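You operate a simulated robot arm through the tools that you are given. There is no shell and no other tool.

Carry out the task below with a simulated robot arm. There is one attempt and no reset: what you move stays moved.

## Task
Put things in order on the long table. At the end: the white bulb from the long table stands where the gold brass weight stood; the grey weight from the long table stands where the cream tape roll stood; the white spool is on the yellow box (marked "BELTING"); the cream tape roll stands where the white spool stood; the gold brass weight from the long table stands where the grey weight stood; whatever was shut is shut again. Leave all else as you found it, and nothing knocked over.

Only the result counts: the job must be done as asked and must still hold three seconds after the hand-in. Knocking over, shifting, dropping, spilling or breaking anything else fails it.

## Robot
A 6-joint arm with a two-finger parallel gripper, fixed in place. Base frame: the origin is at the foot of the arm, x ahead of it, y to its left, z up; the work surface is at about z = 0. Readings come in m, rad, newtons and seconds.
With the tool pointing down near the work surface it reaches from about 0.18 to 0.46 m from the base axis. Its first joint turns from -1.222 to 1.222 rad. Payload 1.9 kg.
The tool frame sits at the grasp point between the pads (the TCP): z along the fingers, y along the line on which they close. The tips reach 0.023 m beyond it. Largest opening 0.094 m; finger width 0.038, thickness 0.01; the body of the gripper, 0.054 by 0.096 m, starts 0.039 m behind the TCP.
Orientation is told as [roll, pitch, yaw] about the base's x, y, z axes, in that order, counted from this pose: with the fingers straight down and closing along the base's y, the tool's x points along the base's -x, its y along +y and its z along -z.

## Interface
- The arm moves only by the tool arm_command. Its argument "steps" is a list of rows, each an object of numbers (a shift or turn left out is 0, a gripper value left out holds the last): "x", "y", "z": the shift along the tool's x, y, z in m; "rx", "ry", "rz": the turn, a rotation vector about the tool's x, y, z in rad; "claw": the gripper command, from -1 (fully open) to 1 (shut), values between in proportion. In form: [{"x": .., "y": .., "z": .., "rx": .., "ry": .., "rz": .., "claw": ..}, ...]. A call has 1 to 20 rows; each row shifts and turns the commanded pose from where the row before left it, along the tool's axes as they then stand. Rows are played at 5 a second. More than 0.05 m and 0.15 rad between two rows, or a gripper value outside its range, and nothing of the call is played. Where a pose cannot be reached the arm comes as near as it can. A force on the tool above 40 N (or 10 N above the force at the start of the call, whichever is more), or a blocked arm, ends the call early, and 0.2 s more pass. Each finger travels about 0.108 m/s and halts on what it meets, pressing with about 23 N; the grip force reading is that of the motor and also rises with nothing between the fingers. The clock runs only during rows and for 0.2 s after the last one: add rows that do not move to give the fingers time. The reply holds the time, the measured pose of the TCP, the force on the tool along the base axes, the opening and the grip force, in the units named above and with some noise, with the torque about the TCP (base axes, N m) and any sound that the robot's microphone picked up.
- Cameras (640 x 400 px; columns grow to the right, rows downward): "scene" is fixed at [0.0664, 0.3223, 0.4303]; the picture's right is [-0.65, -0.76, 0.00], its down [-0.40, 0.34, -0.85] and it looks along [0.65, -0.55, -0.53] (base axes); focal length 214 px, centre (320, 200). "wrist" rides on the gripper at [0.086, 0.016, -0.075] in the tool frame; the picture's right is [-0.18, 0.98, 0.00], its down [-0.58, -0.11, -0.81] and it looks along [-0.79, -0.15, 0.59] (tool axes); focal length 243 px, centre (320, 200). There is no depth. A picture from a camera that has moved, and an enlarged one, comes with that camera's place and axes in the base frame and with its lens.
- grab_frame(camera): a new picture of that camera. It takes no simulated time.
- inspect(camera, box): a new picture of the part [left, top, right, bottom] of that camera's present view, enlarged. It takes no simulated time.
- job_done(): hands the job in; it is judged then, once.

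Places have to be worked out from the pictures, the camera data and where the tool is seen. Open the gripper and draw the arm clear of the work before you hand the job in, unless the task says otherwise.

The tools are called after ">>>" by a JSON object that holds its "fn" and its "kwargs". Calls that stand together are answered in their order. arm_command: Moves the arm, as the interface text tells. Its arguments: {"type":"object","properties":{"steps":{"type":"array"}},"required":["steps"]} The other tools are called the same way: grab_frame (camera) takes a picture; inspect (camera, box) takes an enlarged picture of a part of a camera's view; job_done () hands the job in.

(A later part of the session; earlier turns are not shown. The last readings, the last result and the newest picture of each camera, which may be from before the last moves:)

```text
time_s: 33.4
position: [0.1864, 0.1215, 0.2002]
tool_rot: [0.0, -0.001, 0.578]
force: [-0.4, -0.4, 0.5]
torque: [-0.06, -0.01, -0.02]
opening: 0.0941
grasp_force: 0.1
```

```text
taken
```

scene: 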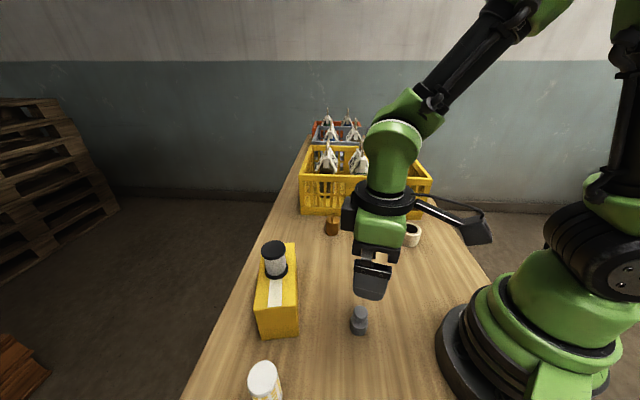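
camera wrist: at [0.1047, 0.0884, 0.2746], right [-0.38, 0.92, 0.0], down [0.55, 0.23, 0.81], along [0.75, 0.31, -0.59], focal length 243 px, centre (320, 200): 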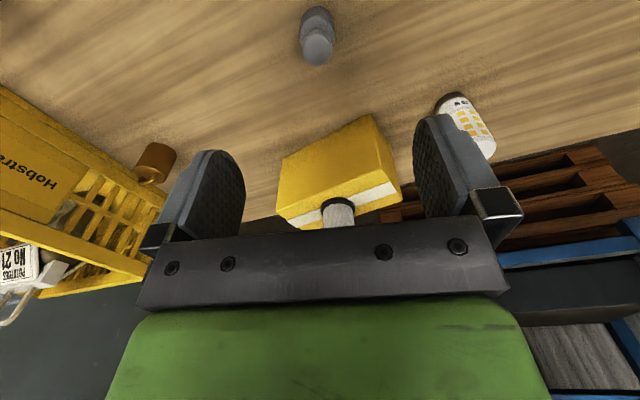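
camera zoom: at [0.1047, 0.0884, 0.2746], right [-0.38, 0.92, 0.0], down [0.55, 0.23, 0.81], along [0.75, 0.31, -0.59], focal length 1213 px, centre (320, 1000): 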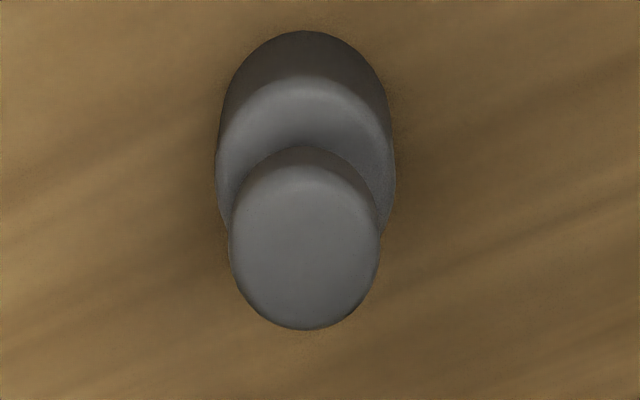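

The grey weight is at about (0.190, 0.121), ~0.055 tall with a body ~0.033 across. Correcting and descending around it.

>>> {"fn": "arm_command", "kwargs": {"steps": [{"x": -0.0026, "y": -0.002, "z": 0.03}, {"z": 0.04}, {"z": 0.04}, {"z": 0.035}, {"z": 0.026}, {}]}}

>>> {"fn": "grab_frame", "kwargs": {"camera": "wrist"}}

>>> {"fn": "inspect", "kwargs": {"camera": "scene", "box": [312, 285, 408, 345]}}

```text
time_s: 34.8
position: [0.1902, 0.1212, 0.0284]
tool_rot: [0.001, -0.002, 0.579]
force: [-0.7, 0.6, -0.1]
torque: [-0.01, 0.01, -0.03]
opening: 0.0941
grasp_force: 0.1
```

```text
taken
camera wrist: at [0.1081, 0.0886, 0.1029], right [-0.38, 0.92, 0.0], down [0.55, 0.22, 0.81], along [0.75, 0.31, -0.59], focal length 243 px, centre (320, 200)
```

wrist: 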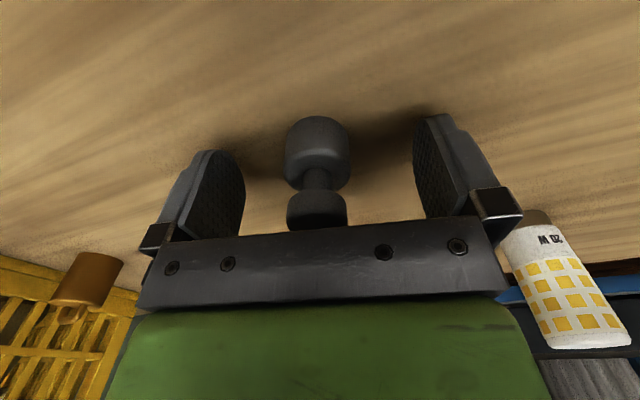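

```text
6.67 times, centred on (360, 315) of scene
camera zoom: at [0.0664, 0.3223, 0.4303], right [-0.65, -0.76, 0.0], down [-0.4, 0.34, -0.85], along [0.65, -0.55, -0.53], focal length 1430 px, centre (53, -567)
```

zoom: 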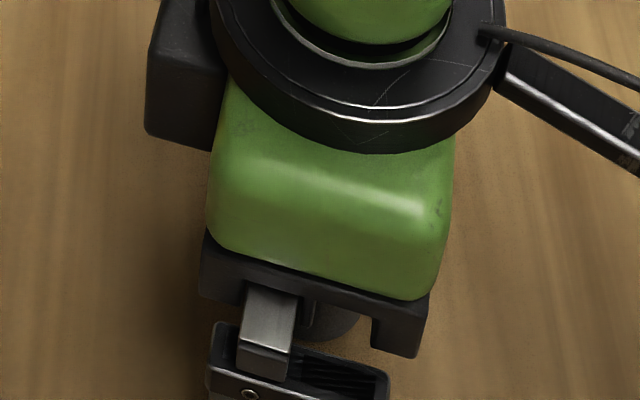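

Well aligned (offset ≈ 0–1 mm), so the grey weight's original spot is (0.190, 0.121). Closing.

>>> {"fn": "arm_command", "kwargs": {"steps": [{"claw": 0.2}, {"claw": 1}, {}, {}, {}]}}

>>> {"fn": "grab_frame", "kwargs": {"camera": "wrist"}}

```text
time_s: 36.0
position: [0.191, 0.1221, 0.0291]
tool_rot: [-0.001, -0.001, 0.578]
force: [-0.7, 0.5, -0.1]
torque: [0.04, 0.02, -0.02]
opening: 0.0329
grasp_force: 23.4
```

```text
taken
camera wrist: at [0.1081, 0.0885, 0.1032], right [-0.38, 0.92, 0.0], down [0.55, 0.23, 0.81], along [0.75, 0.31, -0.59], focal length 243 px, centre (320, 200)
```

wrist: 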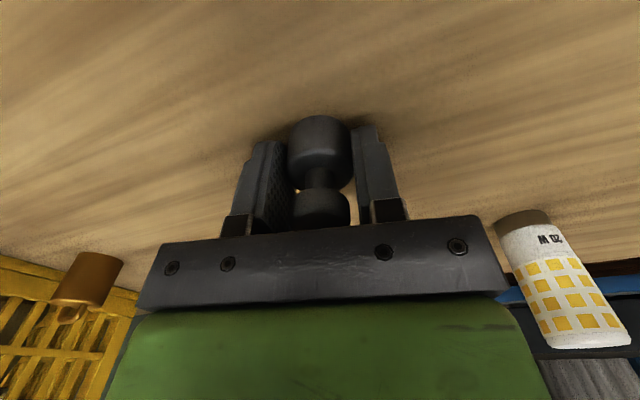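

Gripped at 0.033 m. Lifting the grey weight and moving it to the tape's old spot (0.2775, -0.0215).

>>> {"fn": "arm_command", "kwargs": {"steps": [{"z": -0.01, "claw": 1}, {"z": -0.04}, {"z": -0.05}, {"x": 0.0019, "y": -0.0295, "rz": 0.131}, {"x": 0.0019, "y": -0.0295, "rz": 0.131}, {"x": 0.0019, "y": -0.0295, "rz": 0.131}, {"x": 0.0019, "y": -0.0295, "rz": 0.131}, {"x": 0.0019, "y": -0.0295, "rz": 0.131}, {"x": -0.026, "y": 0.001}, {"x": -0.026, "y": 0.001}, {}, {}]}}

>>> {"fn": "grab_frame", "kwargs": {"camera": "wrist"}}

>>> {"fn": "grab_frame", "kwargs": {"camera": "scene"}}

```text
time_s: 38.6
position: [0.2795, -0.0222, 0.129]
tool_rot: [0.002, 0.001, -0.078]
force: [0.2, 0.0, -2.5]
torque: [-0.01, -0.02, 0.04]
opening: 0.033
grasp_force: 22.8
```

```text
taken
camera wrist: at [0.1929, 0.0025, 0.2038], right [0.26, 0.97, 0.0], down [0.57, -0.15, 0.81], along [0.78, -0.21, -0.59], focal length 243 px, centre (320, 200)
```

wrist: 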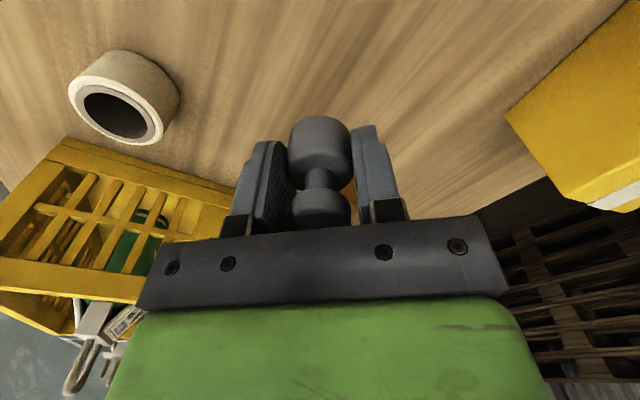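

```text
taken
```

scene: 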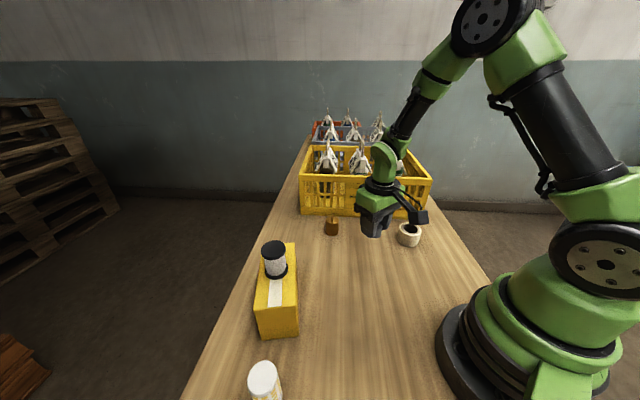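

Position is within ~1 mm of the target. Lowering to just above the table.

>>> {"fn": "arm_command", "kwargs": {"steps": [{"x": 0.0005, "y": 0.0005, "z": 0.03}, {"z": 0.04}, {"z": 0.02}, {"z": 0.007}, {}, {}]}}

>>> {"fn": "inspect", "kwargs": {"camera": "scene", "box": [322, 215, 418, 275]}}

```text
time_s: 40.0
position: [0.2782, -0.0197, 0.0316]
tool_rot: [0.003, -0.003, -0.078]
force: [-0.2, 0.1, -2.0]
torque: [0.0, 0.0, -0.01]
opening: 0.0326
grasp_force: 23.0
```

```text
6.67 times, centred on (370, 245) of scene
camera zoom: at [0.0664, 0.3223, 0.4303], right [-0.65, -0.76, 0.0], down [-0.4, 0.34, -0.85], along [0.65, -0.55, -0.53], focal length 1430 px, centre (-13, -100)
```

zoom: 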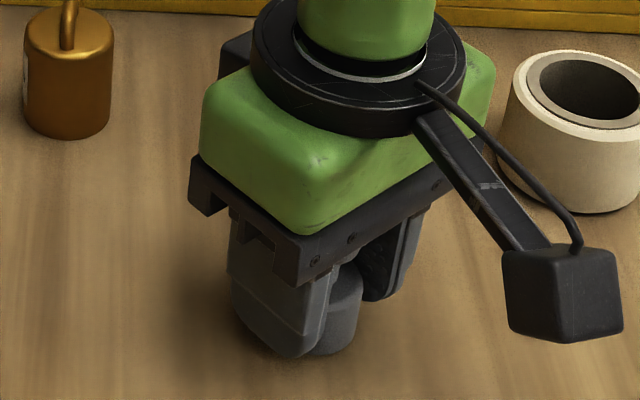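

Alignment good; lowering the last ~2.5 mm.

>>> {"fn": "arm_command", "kwargs": {"steps": [{"z": 0.0015}, {"z": 0.0008}, {}, {}]}}

```text
time_s: 41.0
position: [0.2778, -0.0187, 0.0295]
tool_rot: [0.001, 0.0, -0.078]
force: [0.3, 0.4, -1.3]
torque: [-0.01, 0.0, -0.01]
opening: 0.0328
grasp_force: 22.9
```

Checking the lateral position again through the wrist camera's pose before release.

>>> {"fn": "grab_frame", "kwargs": {"camera": "wrist"}}

>>> {"fn": "inspect", "kwargs": {"camera": "scene", "box": [338, 235, 402, 275]}}

```text
taken
camera wrist: at [0.1922, 0.0038, 0.1043], right [0.26, 0.97, 0.0], down [0.57, -0.15, 0.81], along [0.78, -0.21, -0.59], focal length 243 px, centre (320, 200)
```

wrist: 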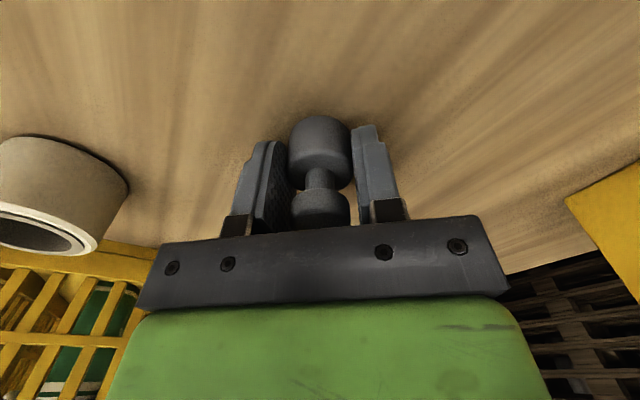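

```text
10.00 times, centred on (370, 255) of scene
camera zoom: at [0.0664, 0.3223, 0.4303], right [-0.65, -0.76, 0.0], down [-0.4, 0.34, -0.85], along [0.65, -0.55, -0.53], focal length 2145 px, centre (-180, -350)
```

zoom: 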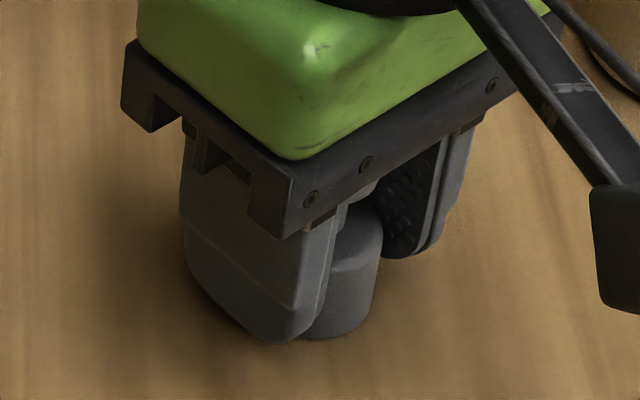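

The weight is ~2 mm too far toward +y. Correcting before setting it down.

>>> {"fn": "arm_command", "kwargs": {"steps": [{"x": 0.0007, "y": -0.0016}, {}, {"z": 0.0006}, {}, {}]}}

>>> {"fn": "inspect", "kwargs": {"camera": "scene", "box": [338, 235, 402, 275]}}

```text
time_s: 42.2
position: [0.2767, -0.0217, 0.0298]
tool_rot: [0.002, 0.0, -0.077]
force: [0.6, -0.1, -1.6]
torque: [-0.01, -0.01, -0.03]
opening: 0.033
grasp_force: 23.2
```

```text
10.00 times, centred on (370, 255) of scene
camera zoom: at [0.0664, 0.3223, 0.4303], right [-0.65, -0.76, 0.0], down [-0.4, 0.34, -0.85], along [0.65, -0.55, -0.53], focal length 2145 px, centre (-180, -350)
```

zoom: 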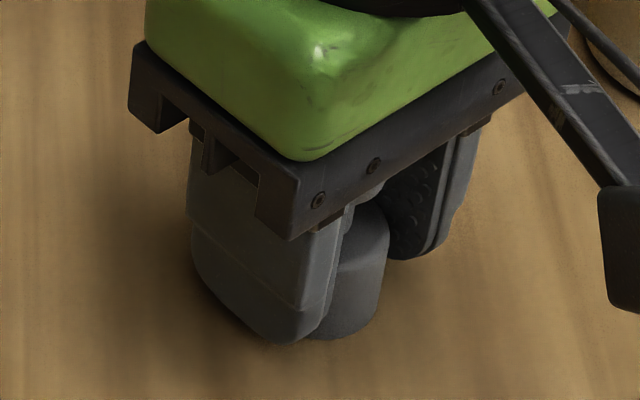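

Now well aligned. The force still shows the hung weight, so stepping down slightly until the table takes it.

>>> {"fn": "arm_command", "kwargs": {"steps": [{"z": 0.0008}, {}, {}]}}

```text
time_s: 43.0
position: [0.2785, -0.0221, 0.0282]
tool_rot: [0.001, -0.002, -0.079]
force: [-4.6, 4.2, 13.7]
torque: [0.06, 0.07, -0.06]
opening: 0.0327
grasp_force: 23.2
```

Contact. Easing up a hair, opening, and rising clear.

>>> {"fn": "arm_command", "kwargs": {"steps": [{"z": -0.0006}, {}, {"claw": 0.2}, {"claw": -1}, {}, {}, {"z": -0.03}, {"z": -0.045}, {"z": -0.045}, {"z": -0.045}, {}]}}

>>> {"fn": "inspect", "kwargs": {"camera": "scene", "box": [338, 235, 402, 275]}}

>>> {"fn": "grab_frame", "kwargs": {"camera": "wrist"}}

```text
time_s: 45.4
position: [0.278, -0.0208, 0.1952]
tool_rot: [0.003, -0.002, -0.076]
force: [-0.3, 0.2, 0.4]
torque: [-0.03, 0.02, 0.01]
opening: 0.0942
grasp_force: 0.1
```

```text
10.00 times, centred on (370, 255) of scene
camera zoom: at [0.0664, 0.3223, 0.4303], right [-0.65, -0.76, 0.0], down [-0.4, 0.34, -0.85], along [0.65, -0.55, -0.53], focal length 2145 px, centre (-180, -350)
```

zoom: 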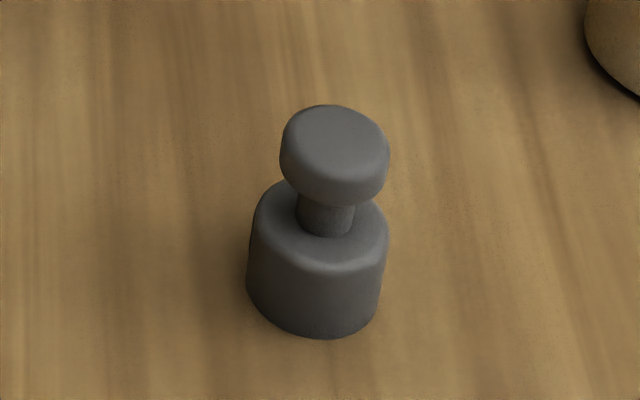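

```text
taken
camera wrist: at [0.1918, 0.0017, 0.269], right [0.26, 0.97, 0.0], down [0.57, -0.15, 0.81], along [0.78, -0.21, -0.59], focal length 243 px, centre (320, 200)
```

wrist: 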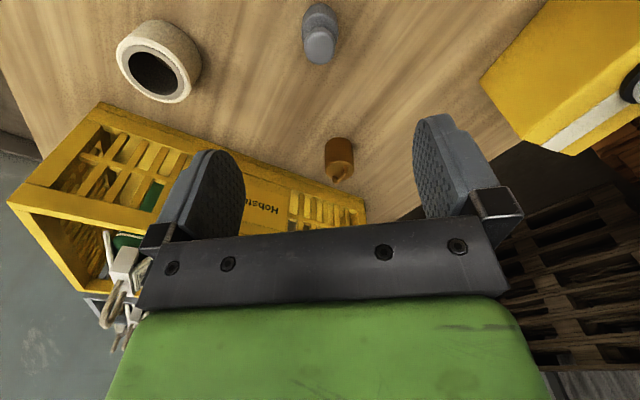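

The grey weight stands on the tape's old footprint. Now extending to hover over the brass weight, estimated at (0.432, -0.034).

>>> {"fn": "arm_command", "kwargs": {"steps": [{"x": -0.0376, "z": -0.005}, {"x": -0.0376}, {"x": -0.0376}, {"x": -0.0376, "y": -0.0012}, {}, {}]}}

>>> {"fn": "grab_frame", "kwargs": {"camera": "wrist"}}

>>> {"fn": "inspect", "kwargs": {"camera": "wrist", "box": [256, 0, 384, 80]}}

>>> {"fn": "grab_frame", "kwargs": {"camera": "scene"}}

```text
time_s: 46.8
position: [0.4283, -0.0341, 0.1996]
tool_rot: [0.001, 0.0, -0.079]
force: [0.1, 0.1, 0.7]
torque: [0.03, -0.01, 0.02]
opening: 0.094
grasp_force: 0.0
```

```text
taken
camera wrist: at [0.342, -0.0116, 0.2743], right [0.26, 0.97, 0.0], down [0.57, -0.15, 0.81], along [0.78, -0.21, -0.59], focal length 243 px, centre (320, 200)
```

wrist: 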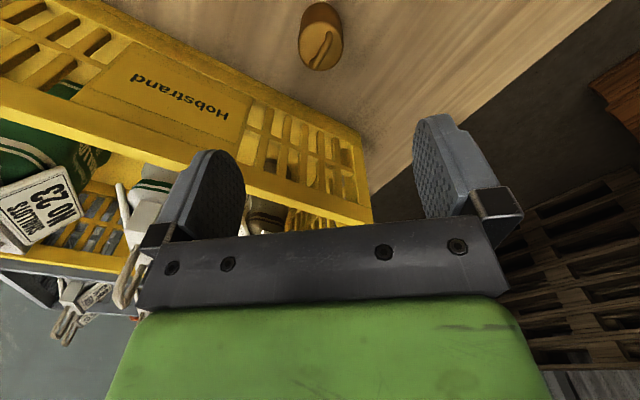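

```text
5.00 times, centred on (320, 40) of wrist
camera zoom: at [0.342, -0.0116, 0.2743], right [0.26, 0.97, 0.0], down [0.57, -0.15, 0.81], along [0.78, -0.21, -0.59], focal length 1213 px, centre (320, 1000)
```

zoom: 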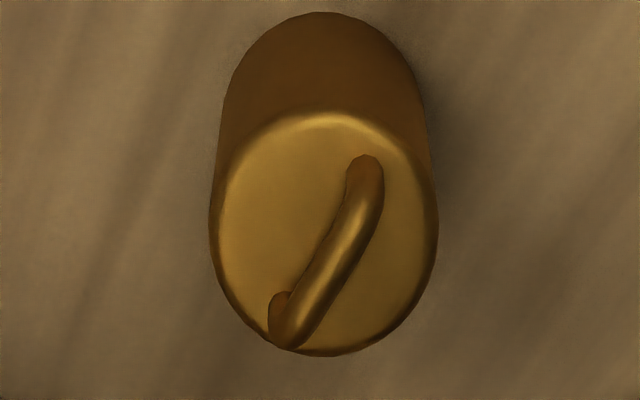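

```text
taken
```

scene: 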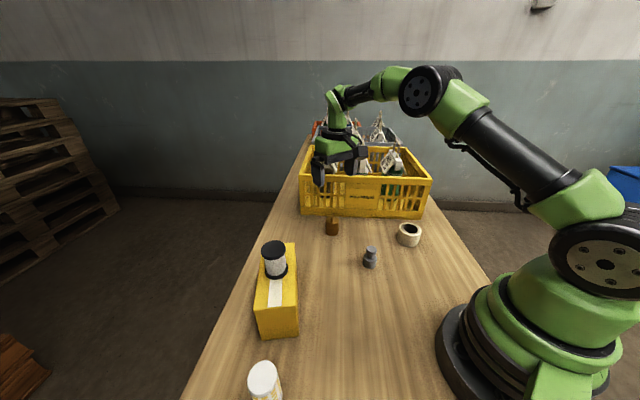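

The brass weight is at (0.432, -0.034) by both cameras, body 0.048 tall and the loop's top at ~0.07, so I'll grip higher at z=0.040. Descending with fingers open.

>>> {"fn": "arm_command", "kwargs": {"steps": [{"x": -0.0036, "z": 0.03}, {"z": 0.04}, {"z": 0.04}, {"z": 0.03}, {"z": 0.0195}, {}]}}

>>> {"fn": "grab_frame", "kwargs": {"camera": "wrist"}}

>>> {"fn": "inspect", "kwargs": {"camera": "scene", "box": [284, 180, 380, 240]}}

```text
time_s: 48.2
position: [0.4326, -0.0359, 0.0401]
tool_rot: [0.0, -0.001, -0.078]
force: [1.0, 0.3, 0.3]
torque: [0.04, 0.03, -0.01]
opening: 0.0944
grasp_force: 0.2
```

```text
taken
camera wrist: at [0.3457, -0.0114, 0.1142], right [0.26, 0.97, 0.0], down [0.57, -0.15, 0.81], along [0.78, -0.21, -0.59], focal length 243 px, centre (320, 200)
```

wrist: 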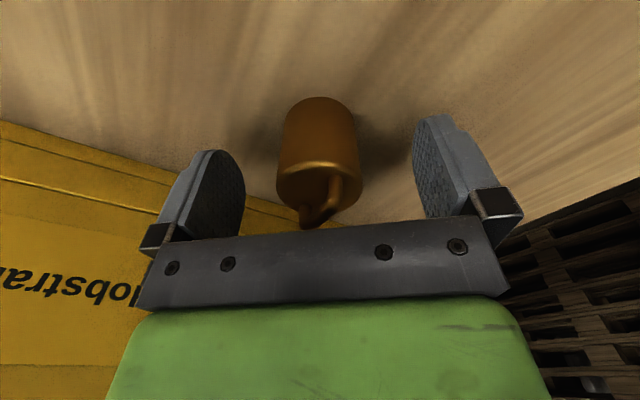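

```text
6.67 times, centred on (332, 210) of scene
camera zoom: at [0.0664, 0.3223, 0.4303], right [-0.65, -0.76, 0.0], down [-0.4, 0.34, -0.85], along [0.65, -0.55, -0.53], focal length 1430 px, centre (240, 133)
```

zoom: 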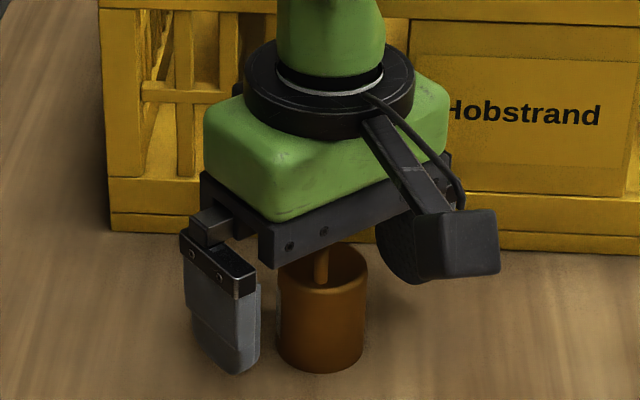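

Perfectly aligned; brass spot recorded as (0.432, -0.035). Closing.

>>> {"fn": "arm_command", "kwargs": {"steps": [{"claw": 0.1}, {"claw": 1}, {}, {}, {}]}}

>>> {"fn": "grab_frame", "kwargs": {"camera": "wrist"}}

```text
time_s: 49.4
position: [0.4314, -0.0351, 0.0403]
tool_rot: [0.001, -0.001, -0.079]
force: [0.4, -1.0, 0.1]
torque: [-0.02, -0.03, 0.0]
opening: 0.0398
grasp_force: 23.2
```

```text
taken
camera wrist: at [0.3457, -0.0114, 0.1145], right [0.26, 0.97, 0.0], down [0.57, -0.15, 0.81], along [0.78, -0.21, -0.59], focal length 243 px, centre (320, 200)
```

wrist: 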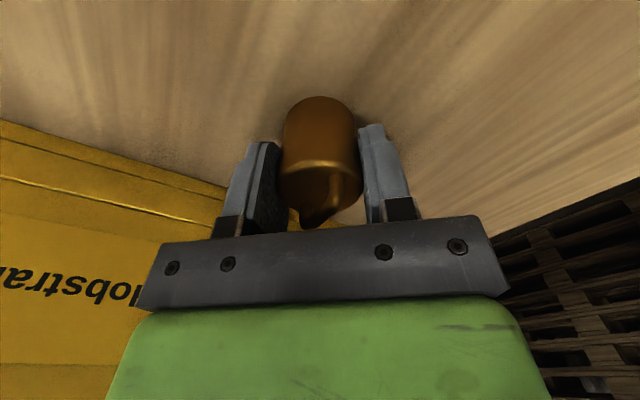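

Gripped at 0.040 m. Lifting the brass weight, retracting, and swinging to the grey weight's old spot.

>>> {"fn": "arm_command", "kwargs": {"steps": [{"z": -0.005, "claw": 1}, {"z": -0.02}, {"z": -0.04}, {"z": -0.045}, {"x": 0.0415}, {"x": 0.0415}, {"x": 0.0415}, {"x": 0.0415}, {"x": 0.0415}, {"x": 0.0019, "y": 0.0296, "rz": -0.1314}, {"x": 0.0019, "y": 0.0296, "rz": -0.1314}, {"x": 0.0019, "y": 0.0296, "rz": -0.1314}, {"x": 0.0019, "y": 0.0296, "rz": -0.1314}, {"x": 0.0019, "y": 0.0296, "rz": -0.1314}, {}, {}]}}

>>> {"fn": "grab_frame", "kwargs": {"camera": "wrist"}}

>>> {"fn": "grab_frame", "kwargs": {"camera": "scene"}}

```text
time_s: 52.8
position: [0.1886, 0.1226, 0.1509]
tool_rot: [0.001, 0.0, 0.579]
force: [0.2, 0.2, -4.9]
torque: [-0.01, -0.01, -0.01]
opening: 0.0399
grasp_force: 23.2
```

```text
taken
camera wrist: at [0.1057, 0.0894, 0.2238], right [-0.38, 0.92, 0.0], down [0.55, 0.23, 0.81], along [0.74, 0.31, -0.59], focal length 243 px, centre (320, 200)
```

wrist: 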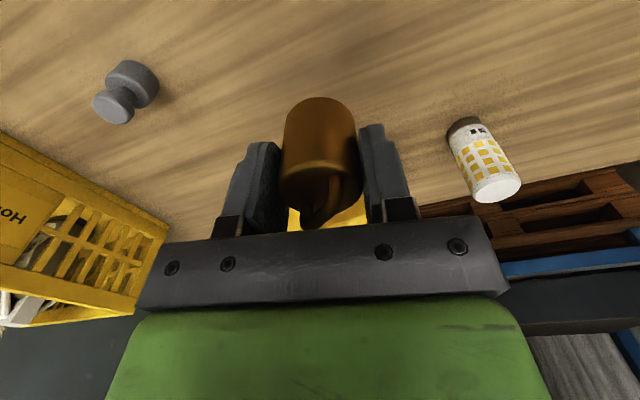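

```text
taken
```

scene: 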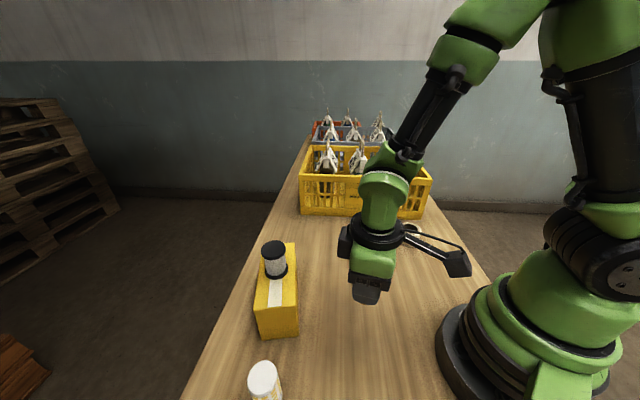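

About 3 mm off in tool-y; correcting while lowering to just above the table.

>>> {"fn": "arm_command", "kwargs": {"steps": [{"x": -0.001, "y": -0.003, "z": 0.03}, {"z": 0.04}, {"z": 0.025}, {"z": 0.0105}, {}, {}]}}

>>> {"fn": "grab_frame", "kwargs": {"camera": "wrist"}}

>>> {"fn": "inspect", "kwargs": {"camera": "scene", "box": [312, 285, 408, 345]}}

```text
time_s: 54.2
position: [0.1911, 0.1206, 0.0439]
tool_rot: [0.0, -0.003, 0.579]
force: [0.1, 0.8, -4.9]
torque: [-0.01, 0.0, 0.01]
opening: 0.0398
grasp_force: 22.6
```

```text
taken
camera wrist: at [0.1084, 0.0876, 0.1181], right [-0.38, 0.92, 0.0], down [0.55, 0.23, 0.81], along [0.75, 0.31, -0.59], focal length 243 px, centre (320, 200)
```

wrist: 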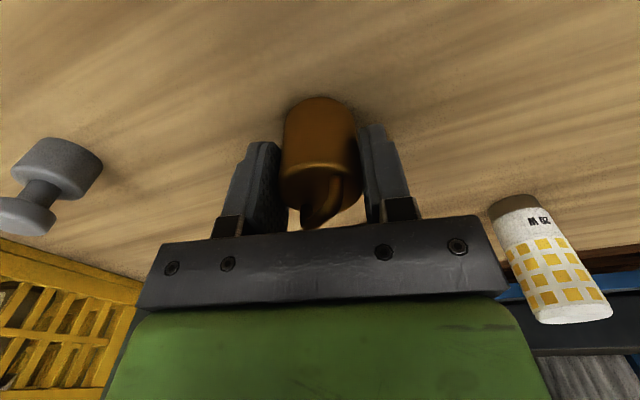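

```text
6.67 times, centred on (360, 315) of scene
camera zoom: at [0.0664, 0.3223, 0.4303], right [-0.65, -0.76, 0.0], down [-0.4, 0.34, -0.85], along [0.65, -0.55, -0.53], focal length 1430 px, centre (53, -567)
```

zoom: 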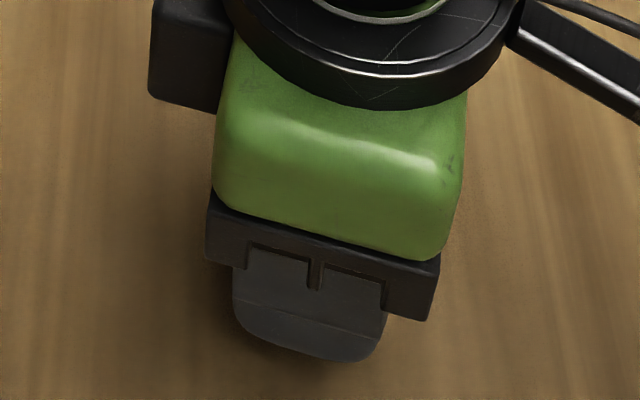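

Position is on target (camera pose within 0.3 mm of the wanted one) and ~3.7 mm above the grasp height. Lowering to contact.

>>> {"fn": "arm_command", "kwargs": {"steps": [{"z": 0.002}, {"z": 0.0012}, {}, {}]}}

```text
time_s: 55.2
position: [0.1923, 0.1187, 0.0403]
tool_rot: [-0.001, -0.002, 0.581]
force: [0.6, 0.4, -5.4]
torque: [0.01, -0.01, 0.01]
opening: 0.0396
grasp_force: 23.1
```

>>> {"fn": "arm_command", "kwargs": {"steps": [{"z": 0.0007}, {}, {}]}}

>>> {"fn": "grab_frame", "kwargs": {"camera": "wrist"}}

```text
time_s: 56.0
position: [0.191, 0.1192, 0.0399]
tool_rot: [0.001, -0.001, 0.579]
force: [-1.2, -3.3, 10.2]
torque: [0.0, -0.01, -0.03]
opening: 0.0395
grasp_force: 22.9
```

```text
taken
camera wrist: at [0.1082, 0.0876, 0.1145], right [-0.38, 0.92, 0.0], down [0.55, 0.23, 0.81], along [0.75, 0.31, -0.59], focal length 243 px, centre (320, 200)
```

wrist: 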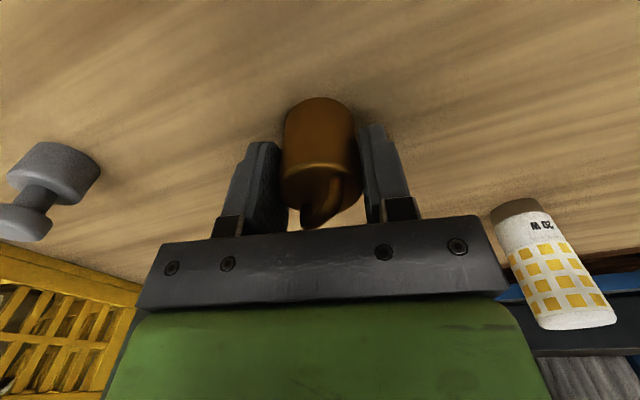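

The brass weight touches the table at the right spot. Releasing and rising straight up.

>>> {"fn": "arm_command", "kwargs": {"steps": [{"z": -0.0004}, {}, {"claw": 0.1}, {"claw": -1}, {}, {}, {"z": -0.03}, {"z": -0.045}, {"z": -0.045}, {"z": -0.045}, {}]}}

>>> {"fn": "grab_frame", "kwargs": {"camera": "wrist"}}

>>> {"fn": "inspect", "kwargs": {"camera": "scene", "box": [328, 300, 392, 340]}}

```text
time_s: 58.4
position: [0.1913, 0.1204, 0.2034]
tool_rot: [0.002, -0.002, 0.579]
force: [-0.4, 0.5, -1.1]
torque: [0.0, 0.0, 0.01]
opening: 0.0942
grasp_force: 0.0
```

```text
taken
camera wrist: at [0.1078, 0.0874, 0.279], right [-0.38, 0.92, 0.0], down [0.54, 0.23, 0.81], along [0.74, 0.31, -0.59], focal length 243 px, centre (320, 200)
```

wrist: 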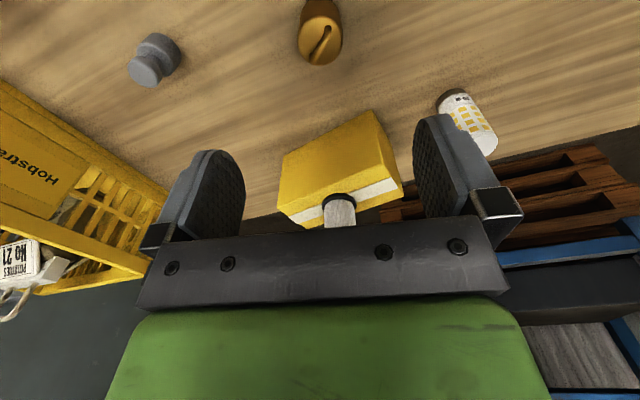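

```text
10.00 times, centred on (360, 320) of scene
camera zoom: at [0.0664, 0.3223, 0.4303], right [-0.65, -0.76, 0.0], down [-0.4, 0.34, -0.85], along [0.65, -0.55, -0.53], focal length 2145 px, centre (-80, -1000)
```

zoom: 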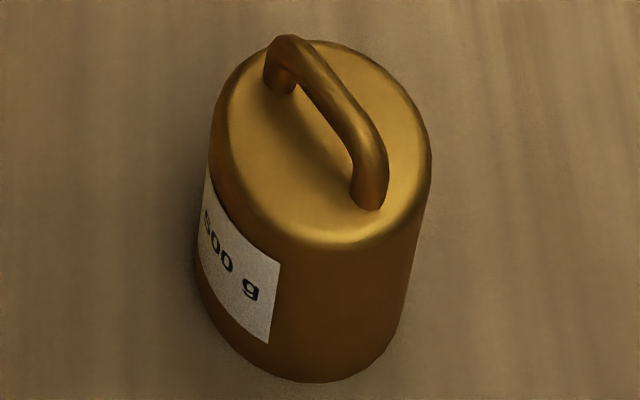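

The brass weight stands on the grey's old spot, within ~2 mm. Now rotating to hover over the bulb at about (0.203, 0.301).

>>> {"fn": "arm_command", "kwargs": {"steps": [{"x": 0.00197, "y": 0.02975, "rz": -0.1323}, {"x": 0.00197, "y": 0.02975, "rz": -0.1323}, {"x": 0.00197, "y": 0.02975, "rz": -0.1323}, {"x": -0.044, "z": -0.01}, {"x": -0.044, "z": -0.01}, {"x": -0.044, "z": -0.01}, {}, {}]}}

>>> {"fn": "grab_frame", "kwargs": {"camera": "wrist"}}

>>> {"fn": "inspect", "kwargs": {"camera": "wrist", "box": [240, 0, 400, 100]}}

>>> {"fn": "grab_frame", "kwargs": {"camera": "scene"}}

```text
time_s: 60.2
position: [0.2021, 0.2931, 0.2347]
tool_rot: [-0.001, -0.002, 0.974]
force: [-0.2, -0.3, -0.4]
torque: [0.0, 0.01, 0.0]
opening: 0.094
grasp_force: 0.0
```

```text
taken
camera wrist: at [0.1394, 0.232, 0.3099], right [-0.71, 0.7, 0.0], down [0.42, 0.42, 0.81], along [0.57, 0.57, -0.59], focal length 243 px, centre (320, 200)
```

wrist: 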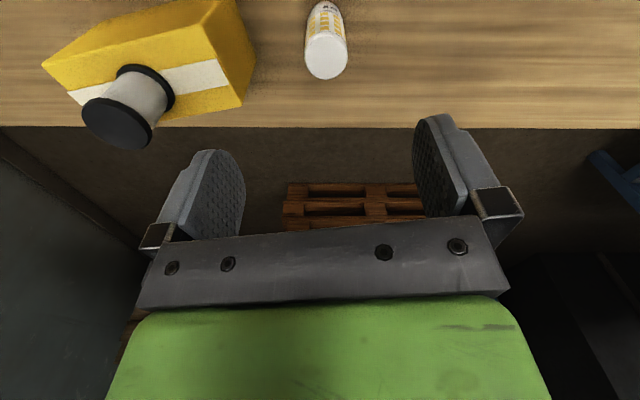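

```text
4.00 times, centred on (320, 50) of wrist
camera zoom: at [0.1394, 0.232, 0.3099], right [-0.71, 0.7, 0.0], down [0.42, 0.42, 0.81], along [0.57, 0.57, -0.59], focal length 970 px, centre (320, 800)
```

zoom: 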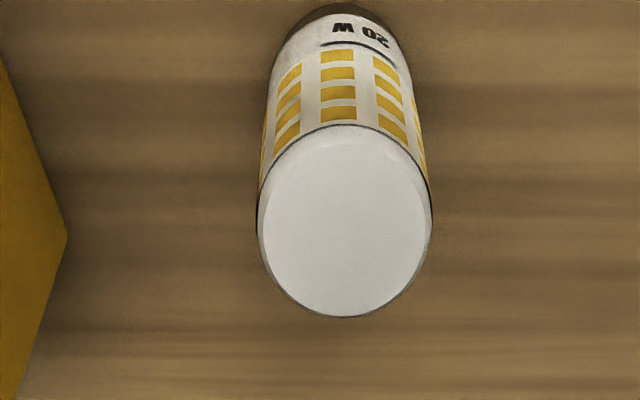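

```text
taken
```

scene: 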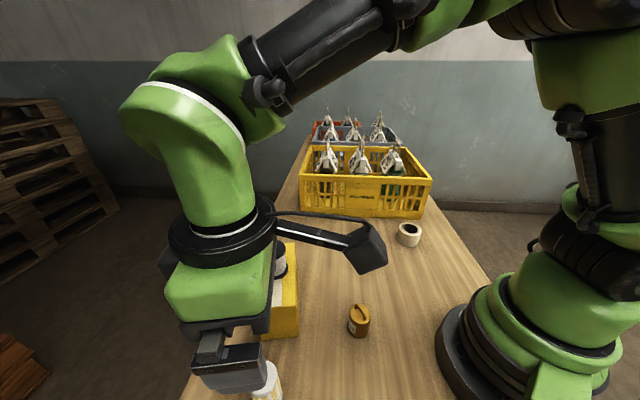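

The bulb is at about (0.200, 0.300), ~0.10 tall and 0.036 across. Correcting and descending to just above it first, for another check.

>>> {"fn": "arm_command", "kwargs": {"steps": [{"x": -0.0045, "y": 0.0048, "z": 0.03}, {"z": 0.04}, {"z": 0.015}, {}, {}]}}

>>> {"fn": "grab_frame", "kwargs": {"camera": "wrist"}}

>>> {"fn": "inspect", "kwargs": {"camera": "wrist", "box": [240, 0, 400, 100]}}

```text
time_s: 61.4
position: [0.2009, 0.3003, 0.1506]
tool_rot: [0.0, -0.002, 0.975]
force: [0.2, 0.1, -0.5]
torque: [0.0, 0.04, -0.01]
opening: 0.0938
grasp_force: 0.0
```

```text
taken
camera wrist: at [0.138, 0.2387, 0.2246], right [-0.71, 0.7, 0.0], down [0.42, 0.42, 0.81], along [0.57, 0.57, -0.59], focal length 243 px, centre (320, 200)
```

wrist: 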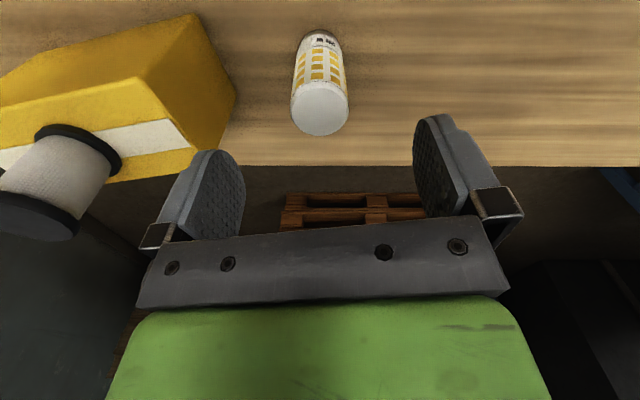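

```text
4.00 times, centred on (320, 50) of wrist
camera zoom: at [0.138, 0.2387, 0.2246], right [-0.71, 0.7, 0.0], down [0.42, 0.42, 0.81], along [0.57, 0.57, -0.59], focal length 970 px, centre (320, 800)
```

zoom: 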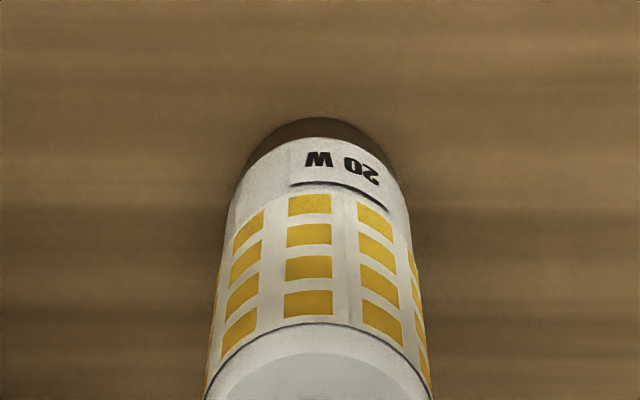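

Aligned to ~2 mm. Final small correction, then descending so the fingers span the upper body with the palm clear of the bulb's top.

>>> {"fn": "arm_command", "kwargs": {"steps": [{"x": -0.002, "y": -0.0004, "z": 0.02}, {"z": 0.03}, {"z": 0.018}, {"z": 0.008}, {}]}}

>>> {"fn": "grab_frame", "kwargs": {"camera": "wrist"}}

>>> {"fn": "inspect", "kwargs": {"camera": "scene", "box": [200, 300, 360, 400]}}

```text
time_s: 62.6
position: [0.2029, 0.3017, 0.075]
tool_rot: [0.001, -0.001, 0.975]
force: [-0.1, 0.2, 0.1]
torque: [0.02, -0.01, 0.01]
opening: 0.0939
grasp_force: 0.0
```

```text
taken
camera wrist: at [0.1394, 0.2397, 0.1487], right [-0.71, 0.7, 0.0], down [0.42, 0.42, 0.81], along [0.57, 0.57, -0.59], focal length 243 px, centre (320, 200)
```

wrist: 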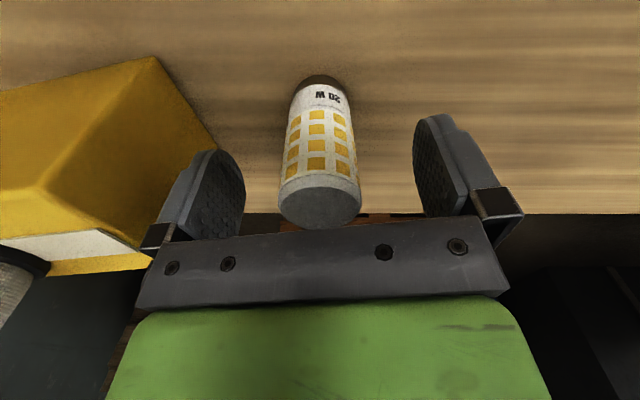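

```text
4.00 times, centred on (280, 350) of scene
camera zoom: at [0.0664, 0.3223, 0.4303], right [-0.65, -0.76, 0.0], down [-0.4, 0.34, -0.85], along [0.65, -0.55, -0.53], focal length 858 px, centre (480, -400)
```

zoom: 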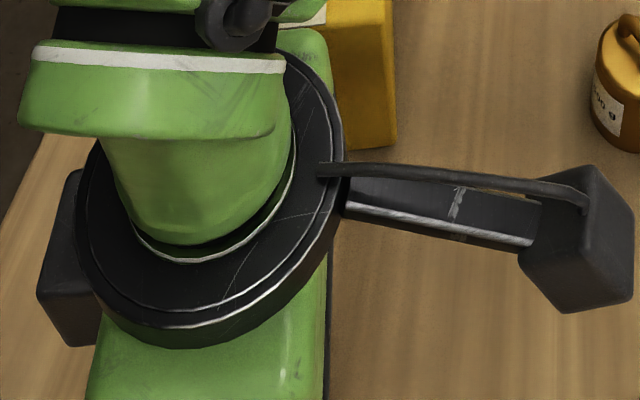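

Centred. Closing on the bulb.

>>> {"fn": "arm_command", "kwargs": {"steps": [{"claw": 0.1}, {"claw": 0.5}, {}, {}, {}]}}

>>> {"fn": "grab_frame", "kwargs": {"camera": "wrist"}}

```text
time_s: 63.8
position: [0.2028, 0.3017, 0.074]
tool_rot: [0.0, -0.003, 0.974]
force: [-0.7, -0.1, 0.6]
torque: [0.0, 0.04, 0.01]
opening: 0.037
grasp_force: 23.0
```

```text
taken
camera wrist: at [0.1393, 0.2396, 0.1489], right [-0.71, 0.7, 0.0], down [0.42, 0.42, 0.81], along [0.57, 0.57, -0.59], focal length 243 px, centre (320, 200)
```

wrist: 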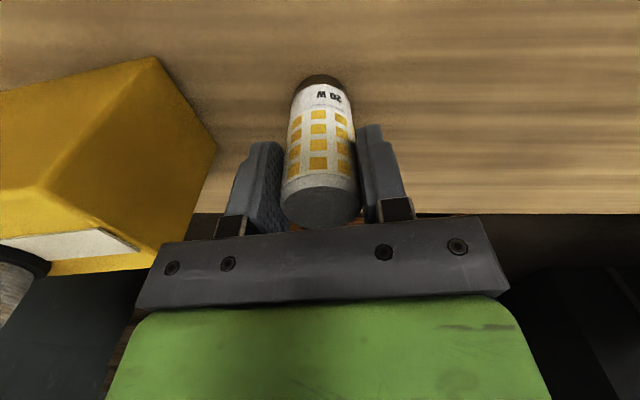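

Bulb gripped at 0.037 m. Lifting high, retracting, swinging over to the brass weight's old spot and extending.

>>> {"fn": "arm_command", "kwargs": {"steps": [{"z": -0.01, "claw": 0.5}, {"z": -0.04}, {"z": -0.048}, {"z": -0.048}, {"x": 0.0345}, {"x": 0.0345}, {"x": 0.0345}, {"x": 0.00225, "y": -0.0341, "rz": 0.1316}, {"x": 0.00225, "y": -0.0341, "rz": 0.1316}, {"x": 0.00225, "y": -0.0341, "rz": 0.1316}, {"x": 0.00225, "y": -0.0341, "rz": 0.1316}, {"x": 0.00225, "y": -0.0341, "rz": 0.1316}, {"x": 0.00225, "y": -0.0341, "rz": 0.1316}, {"x": 0.00225, "y": -0.0341, "rz": 0.1316}, {"x": 0.00225, "y": -0.0341, "rz": 0.1316}, {"x": -0.043}, {"x": -0.043}, {"x": -0.043}, {"x": -0.043}, {}]}}

>>> {"fn": "grab_frame", "kwargs": {"camera": "wrist"}}

>>> {"fn": "grab_frame", "kwargs": {"camera": "scene"}}

```text
time_s: 68.0
position: [0.4304, -0.0323, 0.2205]
tool_rot: [-0.001, 0.0, -0.075]
force: [0.2, 0.0, -0.1]
torque: [0.01, 0.02, -0.01]
opening: 0.037
grasp_force: 23.2
```

```text
taken
camera wrist: at [0.3445, -0.0093, 0.2943], right [0.26, 0.97, 0.0], down [0.57, -0.15, 0.81], along [0.78, -0.21, -0.59], focal length 243 px, centre (320, 200)
```

wrist: 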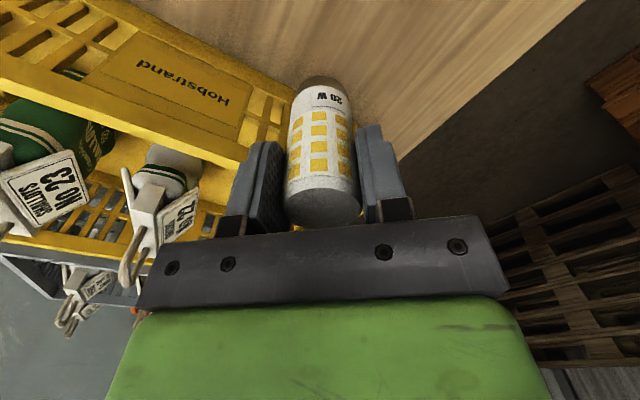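

```text
taken
```

scene: 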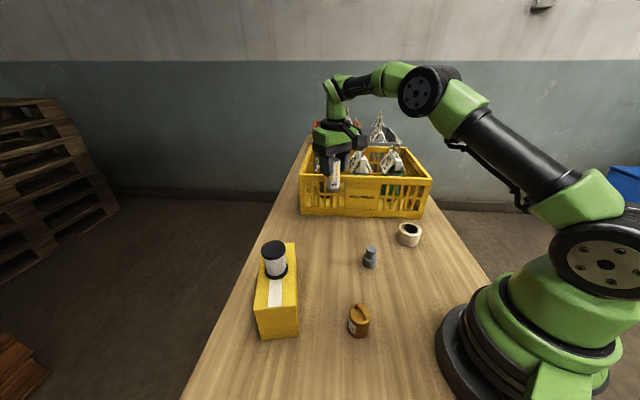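

Correcting ~3 mm and lowering the bulb to ~5 mm above the table.

>>> {"fn": "arm_command", "kwargs": {"steps": [{"x": -0.0015, "y": -0.0024, "z": 0.03}, {"z": 0.04}, {"z": 0.04}, {"z": 0.02}, {"z": 0.01}, {}, {}]}}

>>> {"fn": "grab_frame", "kwargs": {"camera": "wrist"}}

>>> {"fn": "inspect", "kwargs": {"camera": "scene", "box": [300, 205, 364, 245]}}

```text
time_s: 69.6
position: [0.431, -0.0352, 0.0798]
tool_rot: [0.001, 0.001, -0.077]
force: [-1.5, 0.7, -0.9]
torque: [0.0, 0.0, -0.01]
opening: 0.0373
grasp_force: 23.2
```

```text
taken
camera wrist: at [0.3448, -0.0113, 0.1543], right [0.26, 0.97, 0.0], down [0.57, -0.15, 0.81], along [0.78, -0.21, -0.59], focal length 243 px, centre (320, 200)
```

wrist: 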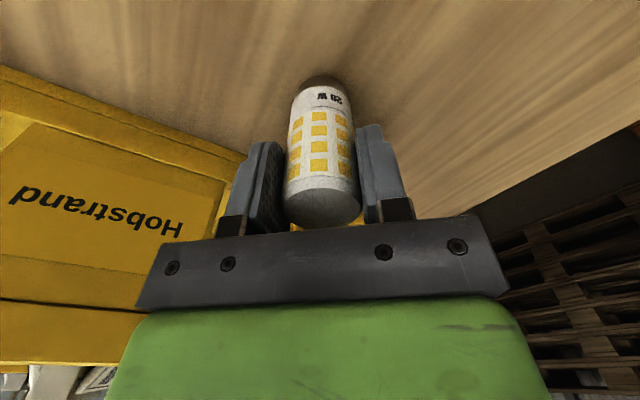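

```text
10.00 times, centred on (332, 225) of scene
camera zoom: at [0.0664, 0.3223, 0.4303], right [-0.65, -0.76, 0.0], down [-0.4, 0.34, -0.85], along [0.65, -0.55, -0.53], focal length 2145 px, centre (200, -50)
```

zoom: 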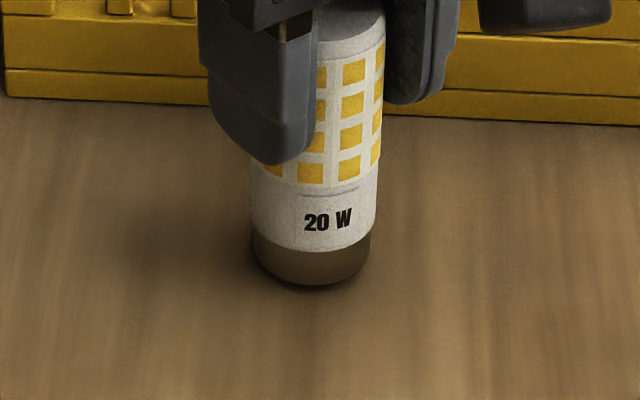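

The bulb hangs upright; scene comparison says it's ~2 mm too far toward +y. Correcting, then lowering further.

>>> {"fn": "arm_command", "kwargs": {"steps": [{"y": -0.0022}, {"z": 0.003}, {"z": 0.001}, {}, {}]}}

>>> {"fn": "inspect", "kwargs": {"camera": "scene", "box": [300, 205, 364, 245]}}

```text
time_s: 70.8
position: [0.4306, -0.0364, 0.0764]
tool_rot: [0.002, 0.0, -0.077]
force: [0.2, 0.4, -2.1]
torque: [0.01, -0.02, 0.0]
opening: 0.0371
grasp_force: 23.4
```

```text
10.00 times, centred on (332, 225) of scene
camera zoom: at [0.0664, 0.3223, 0.4303], right [-0.65, -0.76, 0.0], down [-0.4, 0.34, -0.85], along [0.65, -0.55, -0.53], focal length 2145 px, centre (200, -50)
```

zoom: 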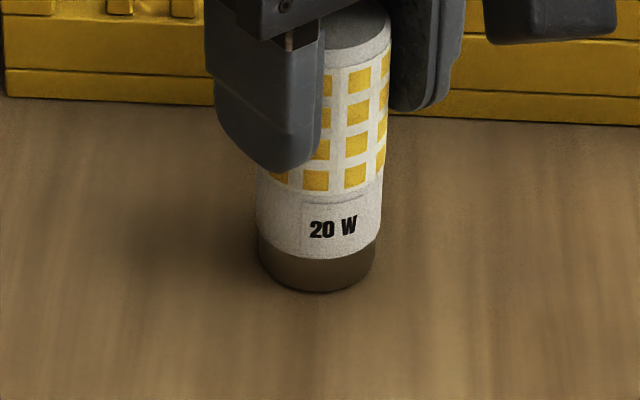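

Now centred on the brass footprint (col 317 vs 319). Stepping down to contact.

>>> {"fn": "arm_command", "kwargs": {"steps": [{"z": 0.001}, {}, {}]}}

```text
time_s: 71.6
position: [0.4304, -0.0376, 0.075]
tool_rot: [0.001, 0.0, -0.078]
force: [0.4, -0.1, -0.4]
torque: [0.03, -0.02, 0.02]
opening: 0.0373
grasp_force: 23.3
```

>>> {"fn": "arm_command", "kwargs": {"steps": [{"z": 0.0007}, {}, {}]}}

>>> {"fn": "grab_frame", "kwargs": {"camera": "wrist"}}

```text
time_s: 72.4
position: [0.4303, -0.0385, 0.0748]
tool_rot: [0.002, -0.002, -0.076]
force: [-0.1, 0.1, -1.7]
torque: [0.01, 0.01, 0.03]
opening: 0.0373
grasp_force: 22.7
```

```text
taken
camera wrist: at [0.3445, -0.0139, 0.1489], right [0.26, 0.97, 0.0], down [0.57, -0.15, 0.81], along [0.78, -0.21, -0.59], focal length 243 px, centre (320, 200)
```

wrist: 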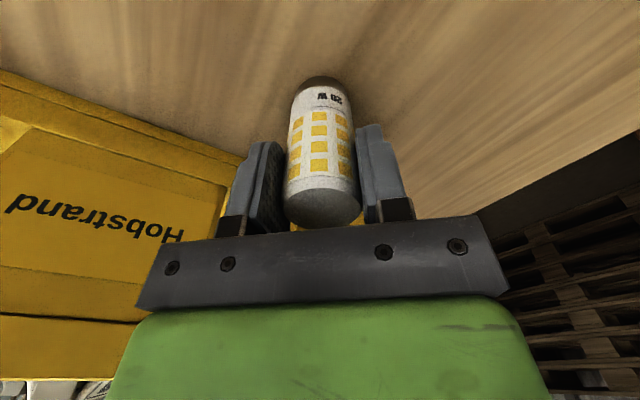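

At the grasp height within noise. One more tiny step for contact.

>>> {"fn": "arm_command", "kwargs": {"steps": [{"z": 0.0005}, {}, {}]}}

```text
time_s: 73.2
position: [0.4306, -0.0373, 0.0749]
tool_rot: [0.002, -0.001, -0.077]
force: [-1.7, 1.5, 7.6]
torque: [0.03, 0.07, -0.03]
opening: 0.0372
grasp_force: 23.2
```

Contact (force +7.6 N). Easing slightly and opening the fingers a little first, then fully, without moving.

>>> {"fn": "arm_command", "kwargs": {"steps": [{"z": -0.0003}, {}, {"claw": 0.1}, {}, {"claw": -0.4}, {"claw": -1}, {}, {}]}}

>>> {"fn": "grab_frame", "kwargs": {"camera": "wrist"}}

>>> {"fn": "inspect", "kwargs": {"camera": "scene", "box": [300, 205, 364, 245]}}

```text
time_s: 75.0
position: [0.4314, -0.0378, 0.0737]
tool_rot: [0.002, -0.002, -0.076]
force: [-0.5, 0.0, -0.1]
torque: [-0.01, -0.01, 0.0]
opening: 0.0941
grasp_force: 0.0
```

```text
taken
camera wrist: at [0.3446, -0.0143, 0.1489], right [0.26, 0.97, 0.0], down [0.57, -0.15, 0.81], along [0.78, -0.21, -0.59], focal length 243 px, centre (320, 200)
```

wrist: 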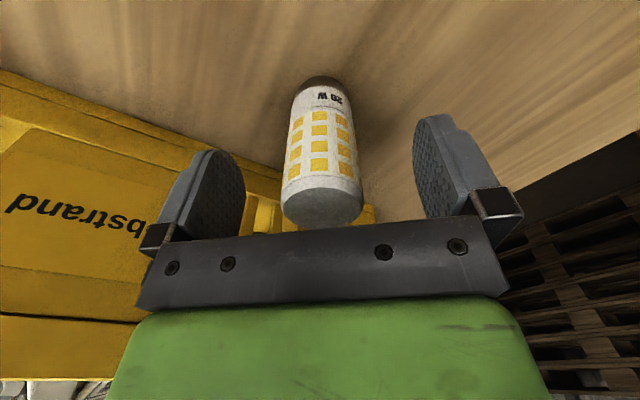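

```text
10.00 times, centred on (332, 225) of scene
camera zoom: at [0.0664, 0.3223, 0.4303], right [-0.65, -0.76, 0.0], down [-0.4, 0.34, -0.85], along [0.65, -0.55, -0.53], focal length 2145 px, centre (200, -50)
```

zoom: 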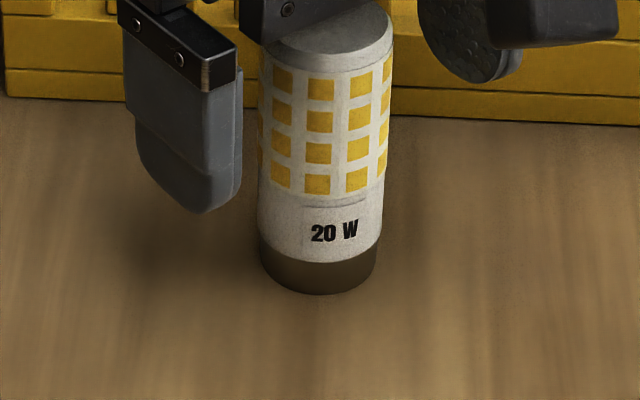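

The bulb stands freely upright. Rising straight up, then drawing back clear.

>>> {"fn": "arm_command", "kwargs": {"steps": [{"z": -0.02}, {"z": -0.04}, {"z": -0.045}, {"z": -0.045}, {"z": -0.03}, {"x": 0.04, "z": -0.025}, {"x": 0.04, "z": -0.025}, {"x": 0.04, "z": -0.025}, {"x": 0.03, "z": -0.02}, {}, {}, {}]}}

>>> {"fn": "grab_frame", "kwargs": {"camera": "scene"}}

>>> {"fn": "grab_frame", "kwargs": {"camera": "wrist"}}

>>> {"fn": "inspect", "kwargs": {"camera": "scene", "box": [220, 200, 460, 350]}}

>>> {"fn": "inspect", "kwargs": {"camera": "scene", "box": [300, 205, 364, 245]}}

```text
time_s: 77.6
position: [0.2797, -0.0252, 0.3491]
tool_rot: [0.004, -0.001, -0.077]
force: [0.0, -0.2, 0.4]
torque: [0.03, 0.0, 0.03]
opening: 0.094
grasp_force: 0.0
```

```text
taken
```

scene: 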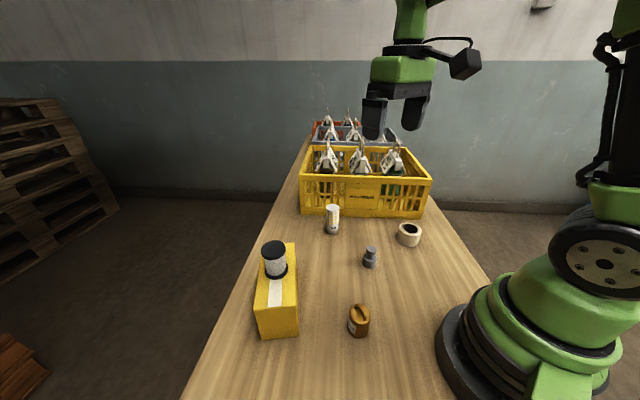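

```text
taken
camera wrist: at [0.1939, -0.0028, 0.4235], right [0.26, 0.97, 0.0], down [0.57, -0.15, 0.81], along [0.78, -0.21, -0.59], focal length 243 px, centre (320, 200)
```

wrist: 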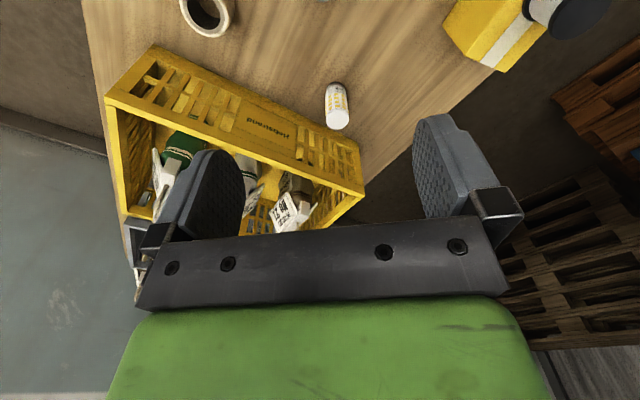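

```text
2.67 times, centred on (340, 275) of scene
camera zoom: at [0.0664, 0.3223, 0.4303], right [-0.65, -0.76, 0.0], down [-0.4, 0.34, -0.85], along [0.65, -0.55, -0.53], focal length 572 px, centre (267, 0)
```

zoom: 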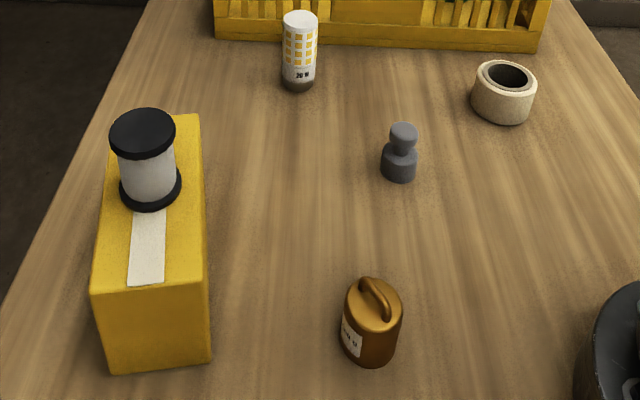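

```text
10.00 times, centred on (332, 225) of scene
camera zoom: at [0.0664, 0.3223, 0.4303], right [-0.65, -0.76, 0.0], down [-0.4, 0.34, -0.85], along [0.65, -0.55, -0.53], focal length 2145 px, centre (200, -50)
```

zoom: 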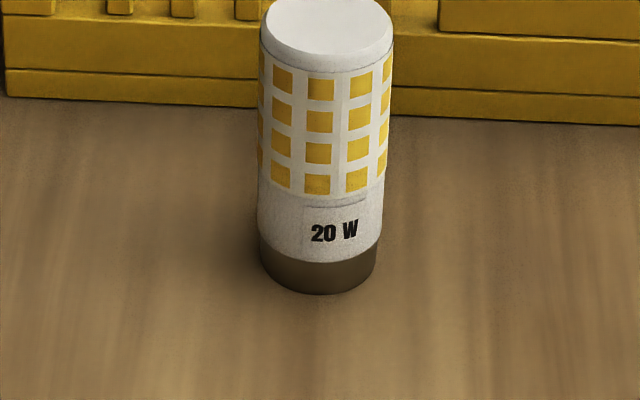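

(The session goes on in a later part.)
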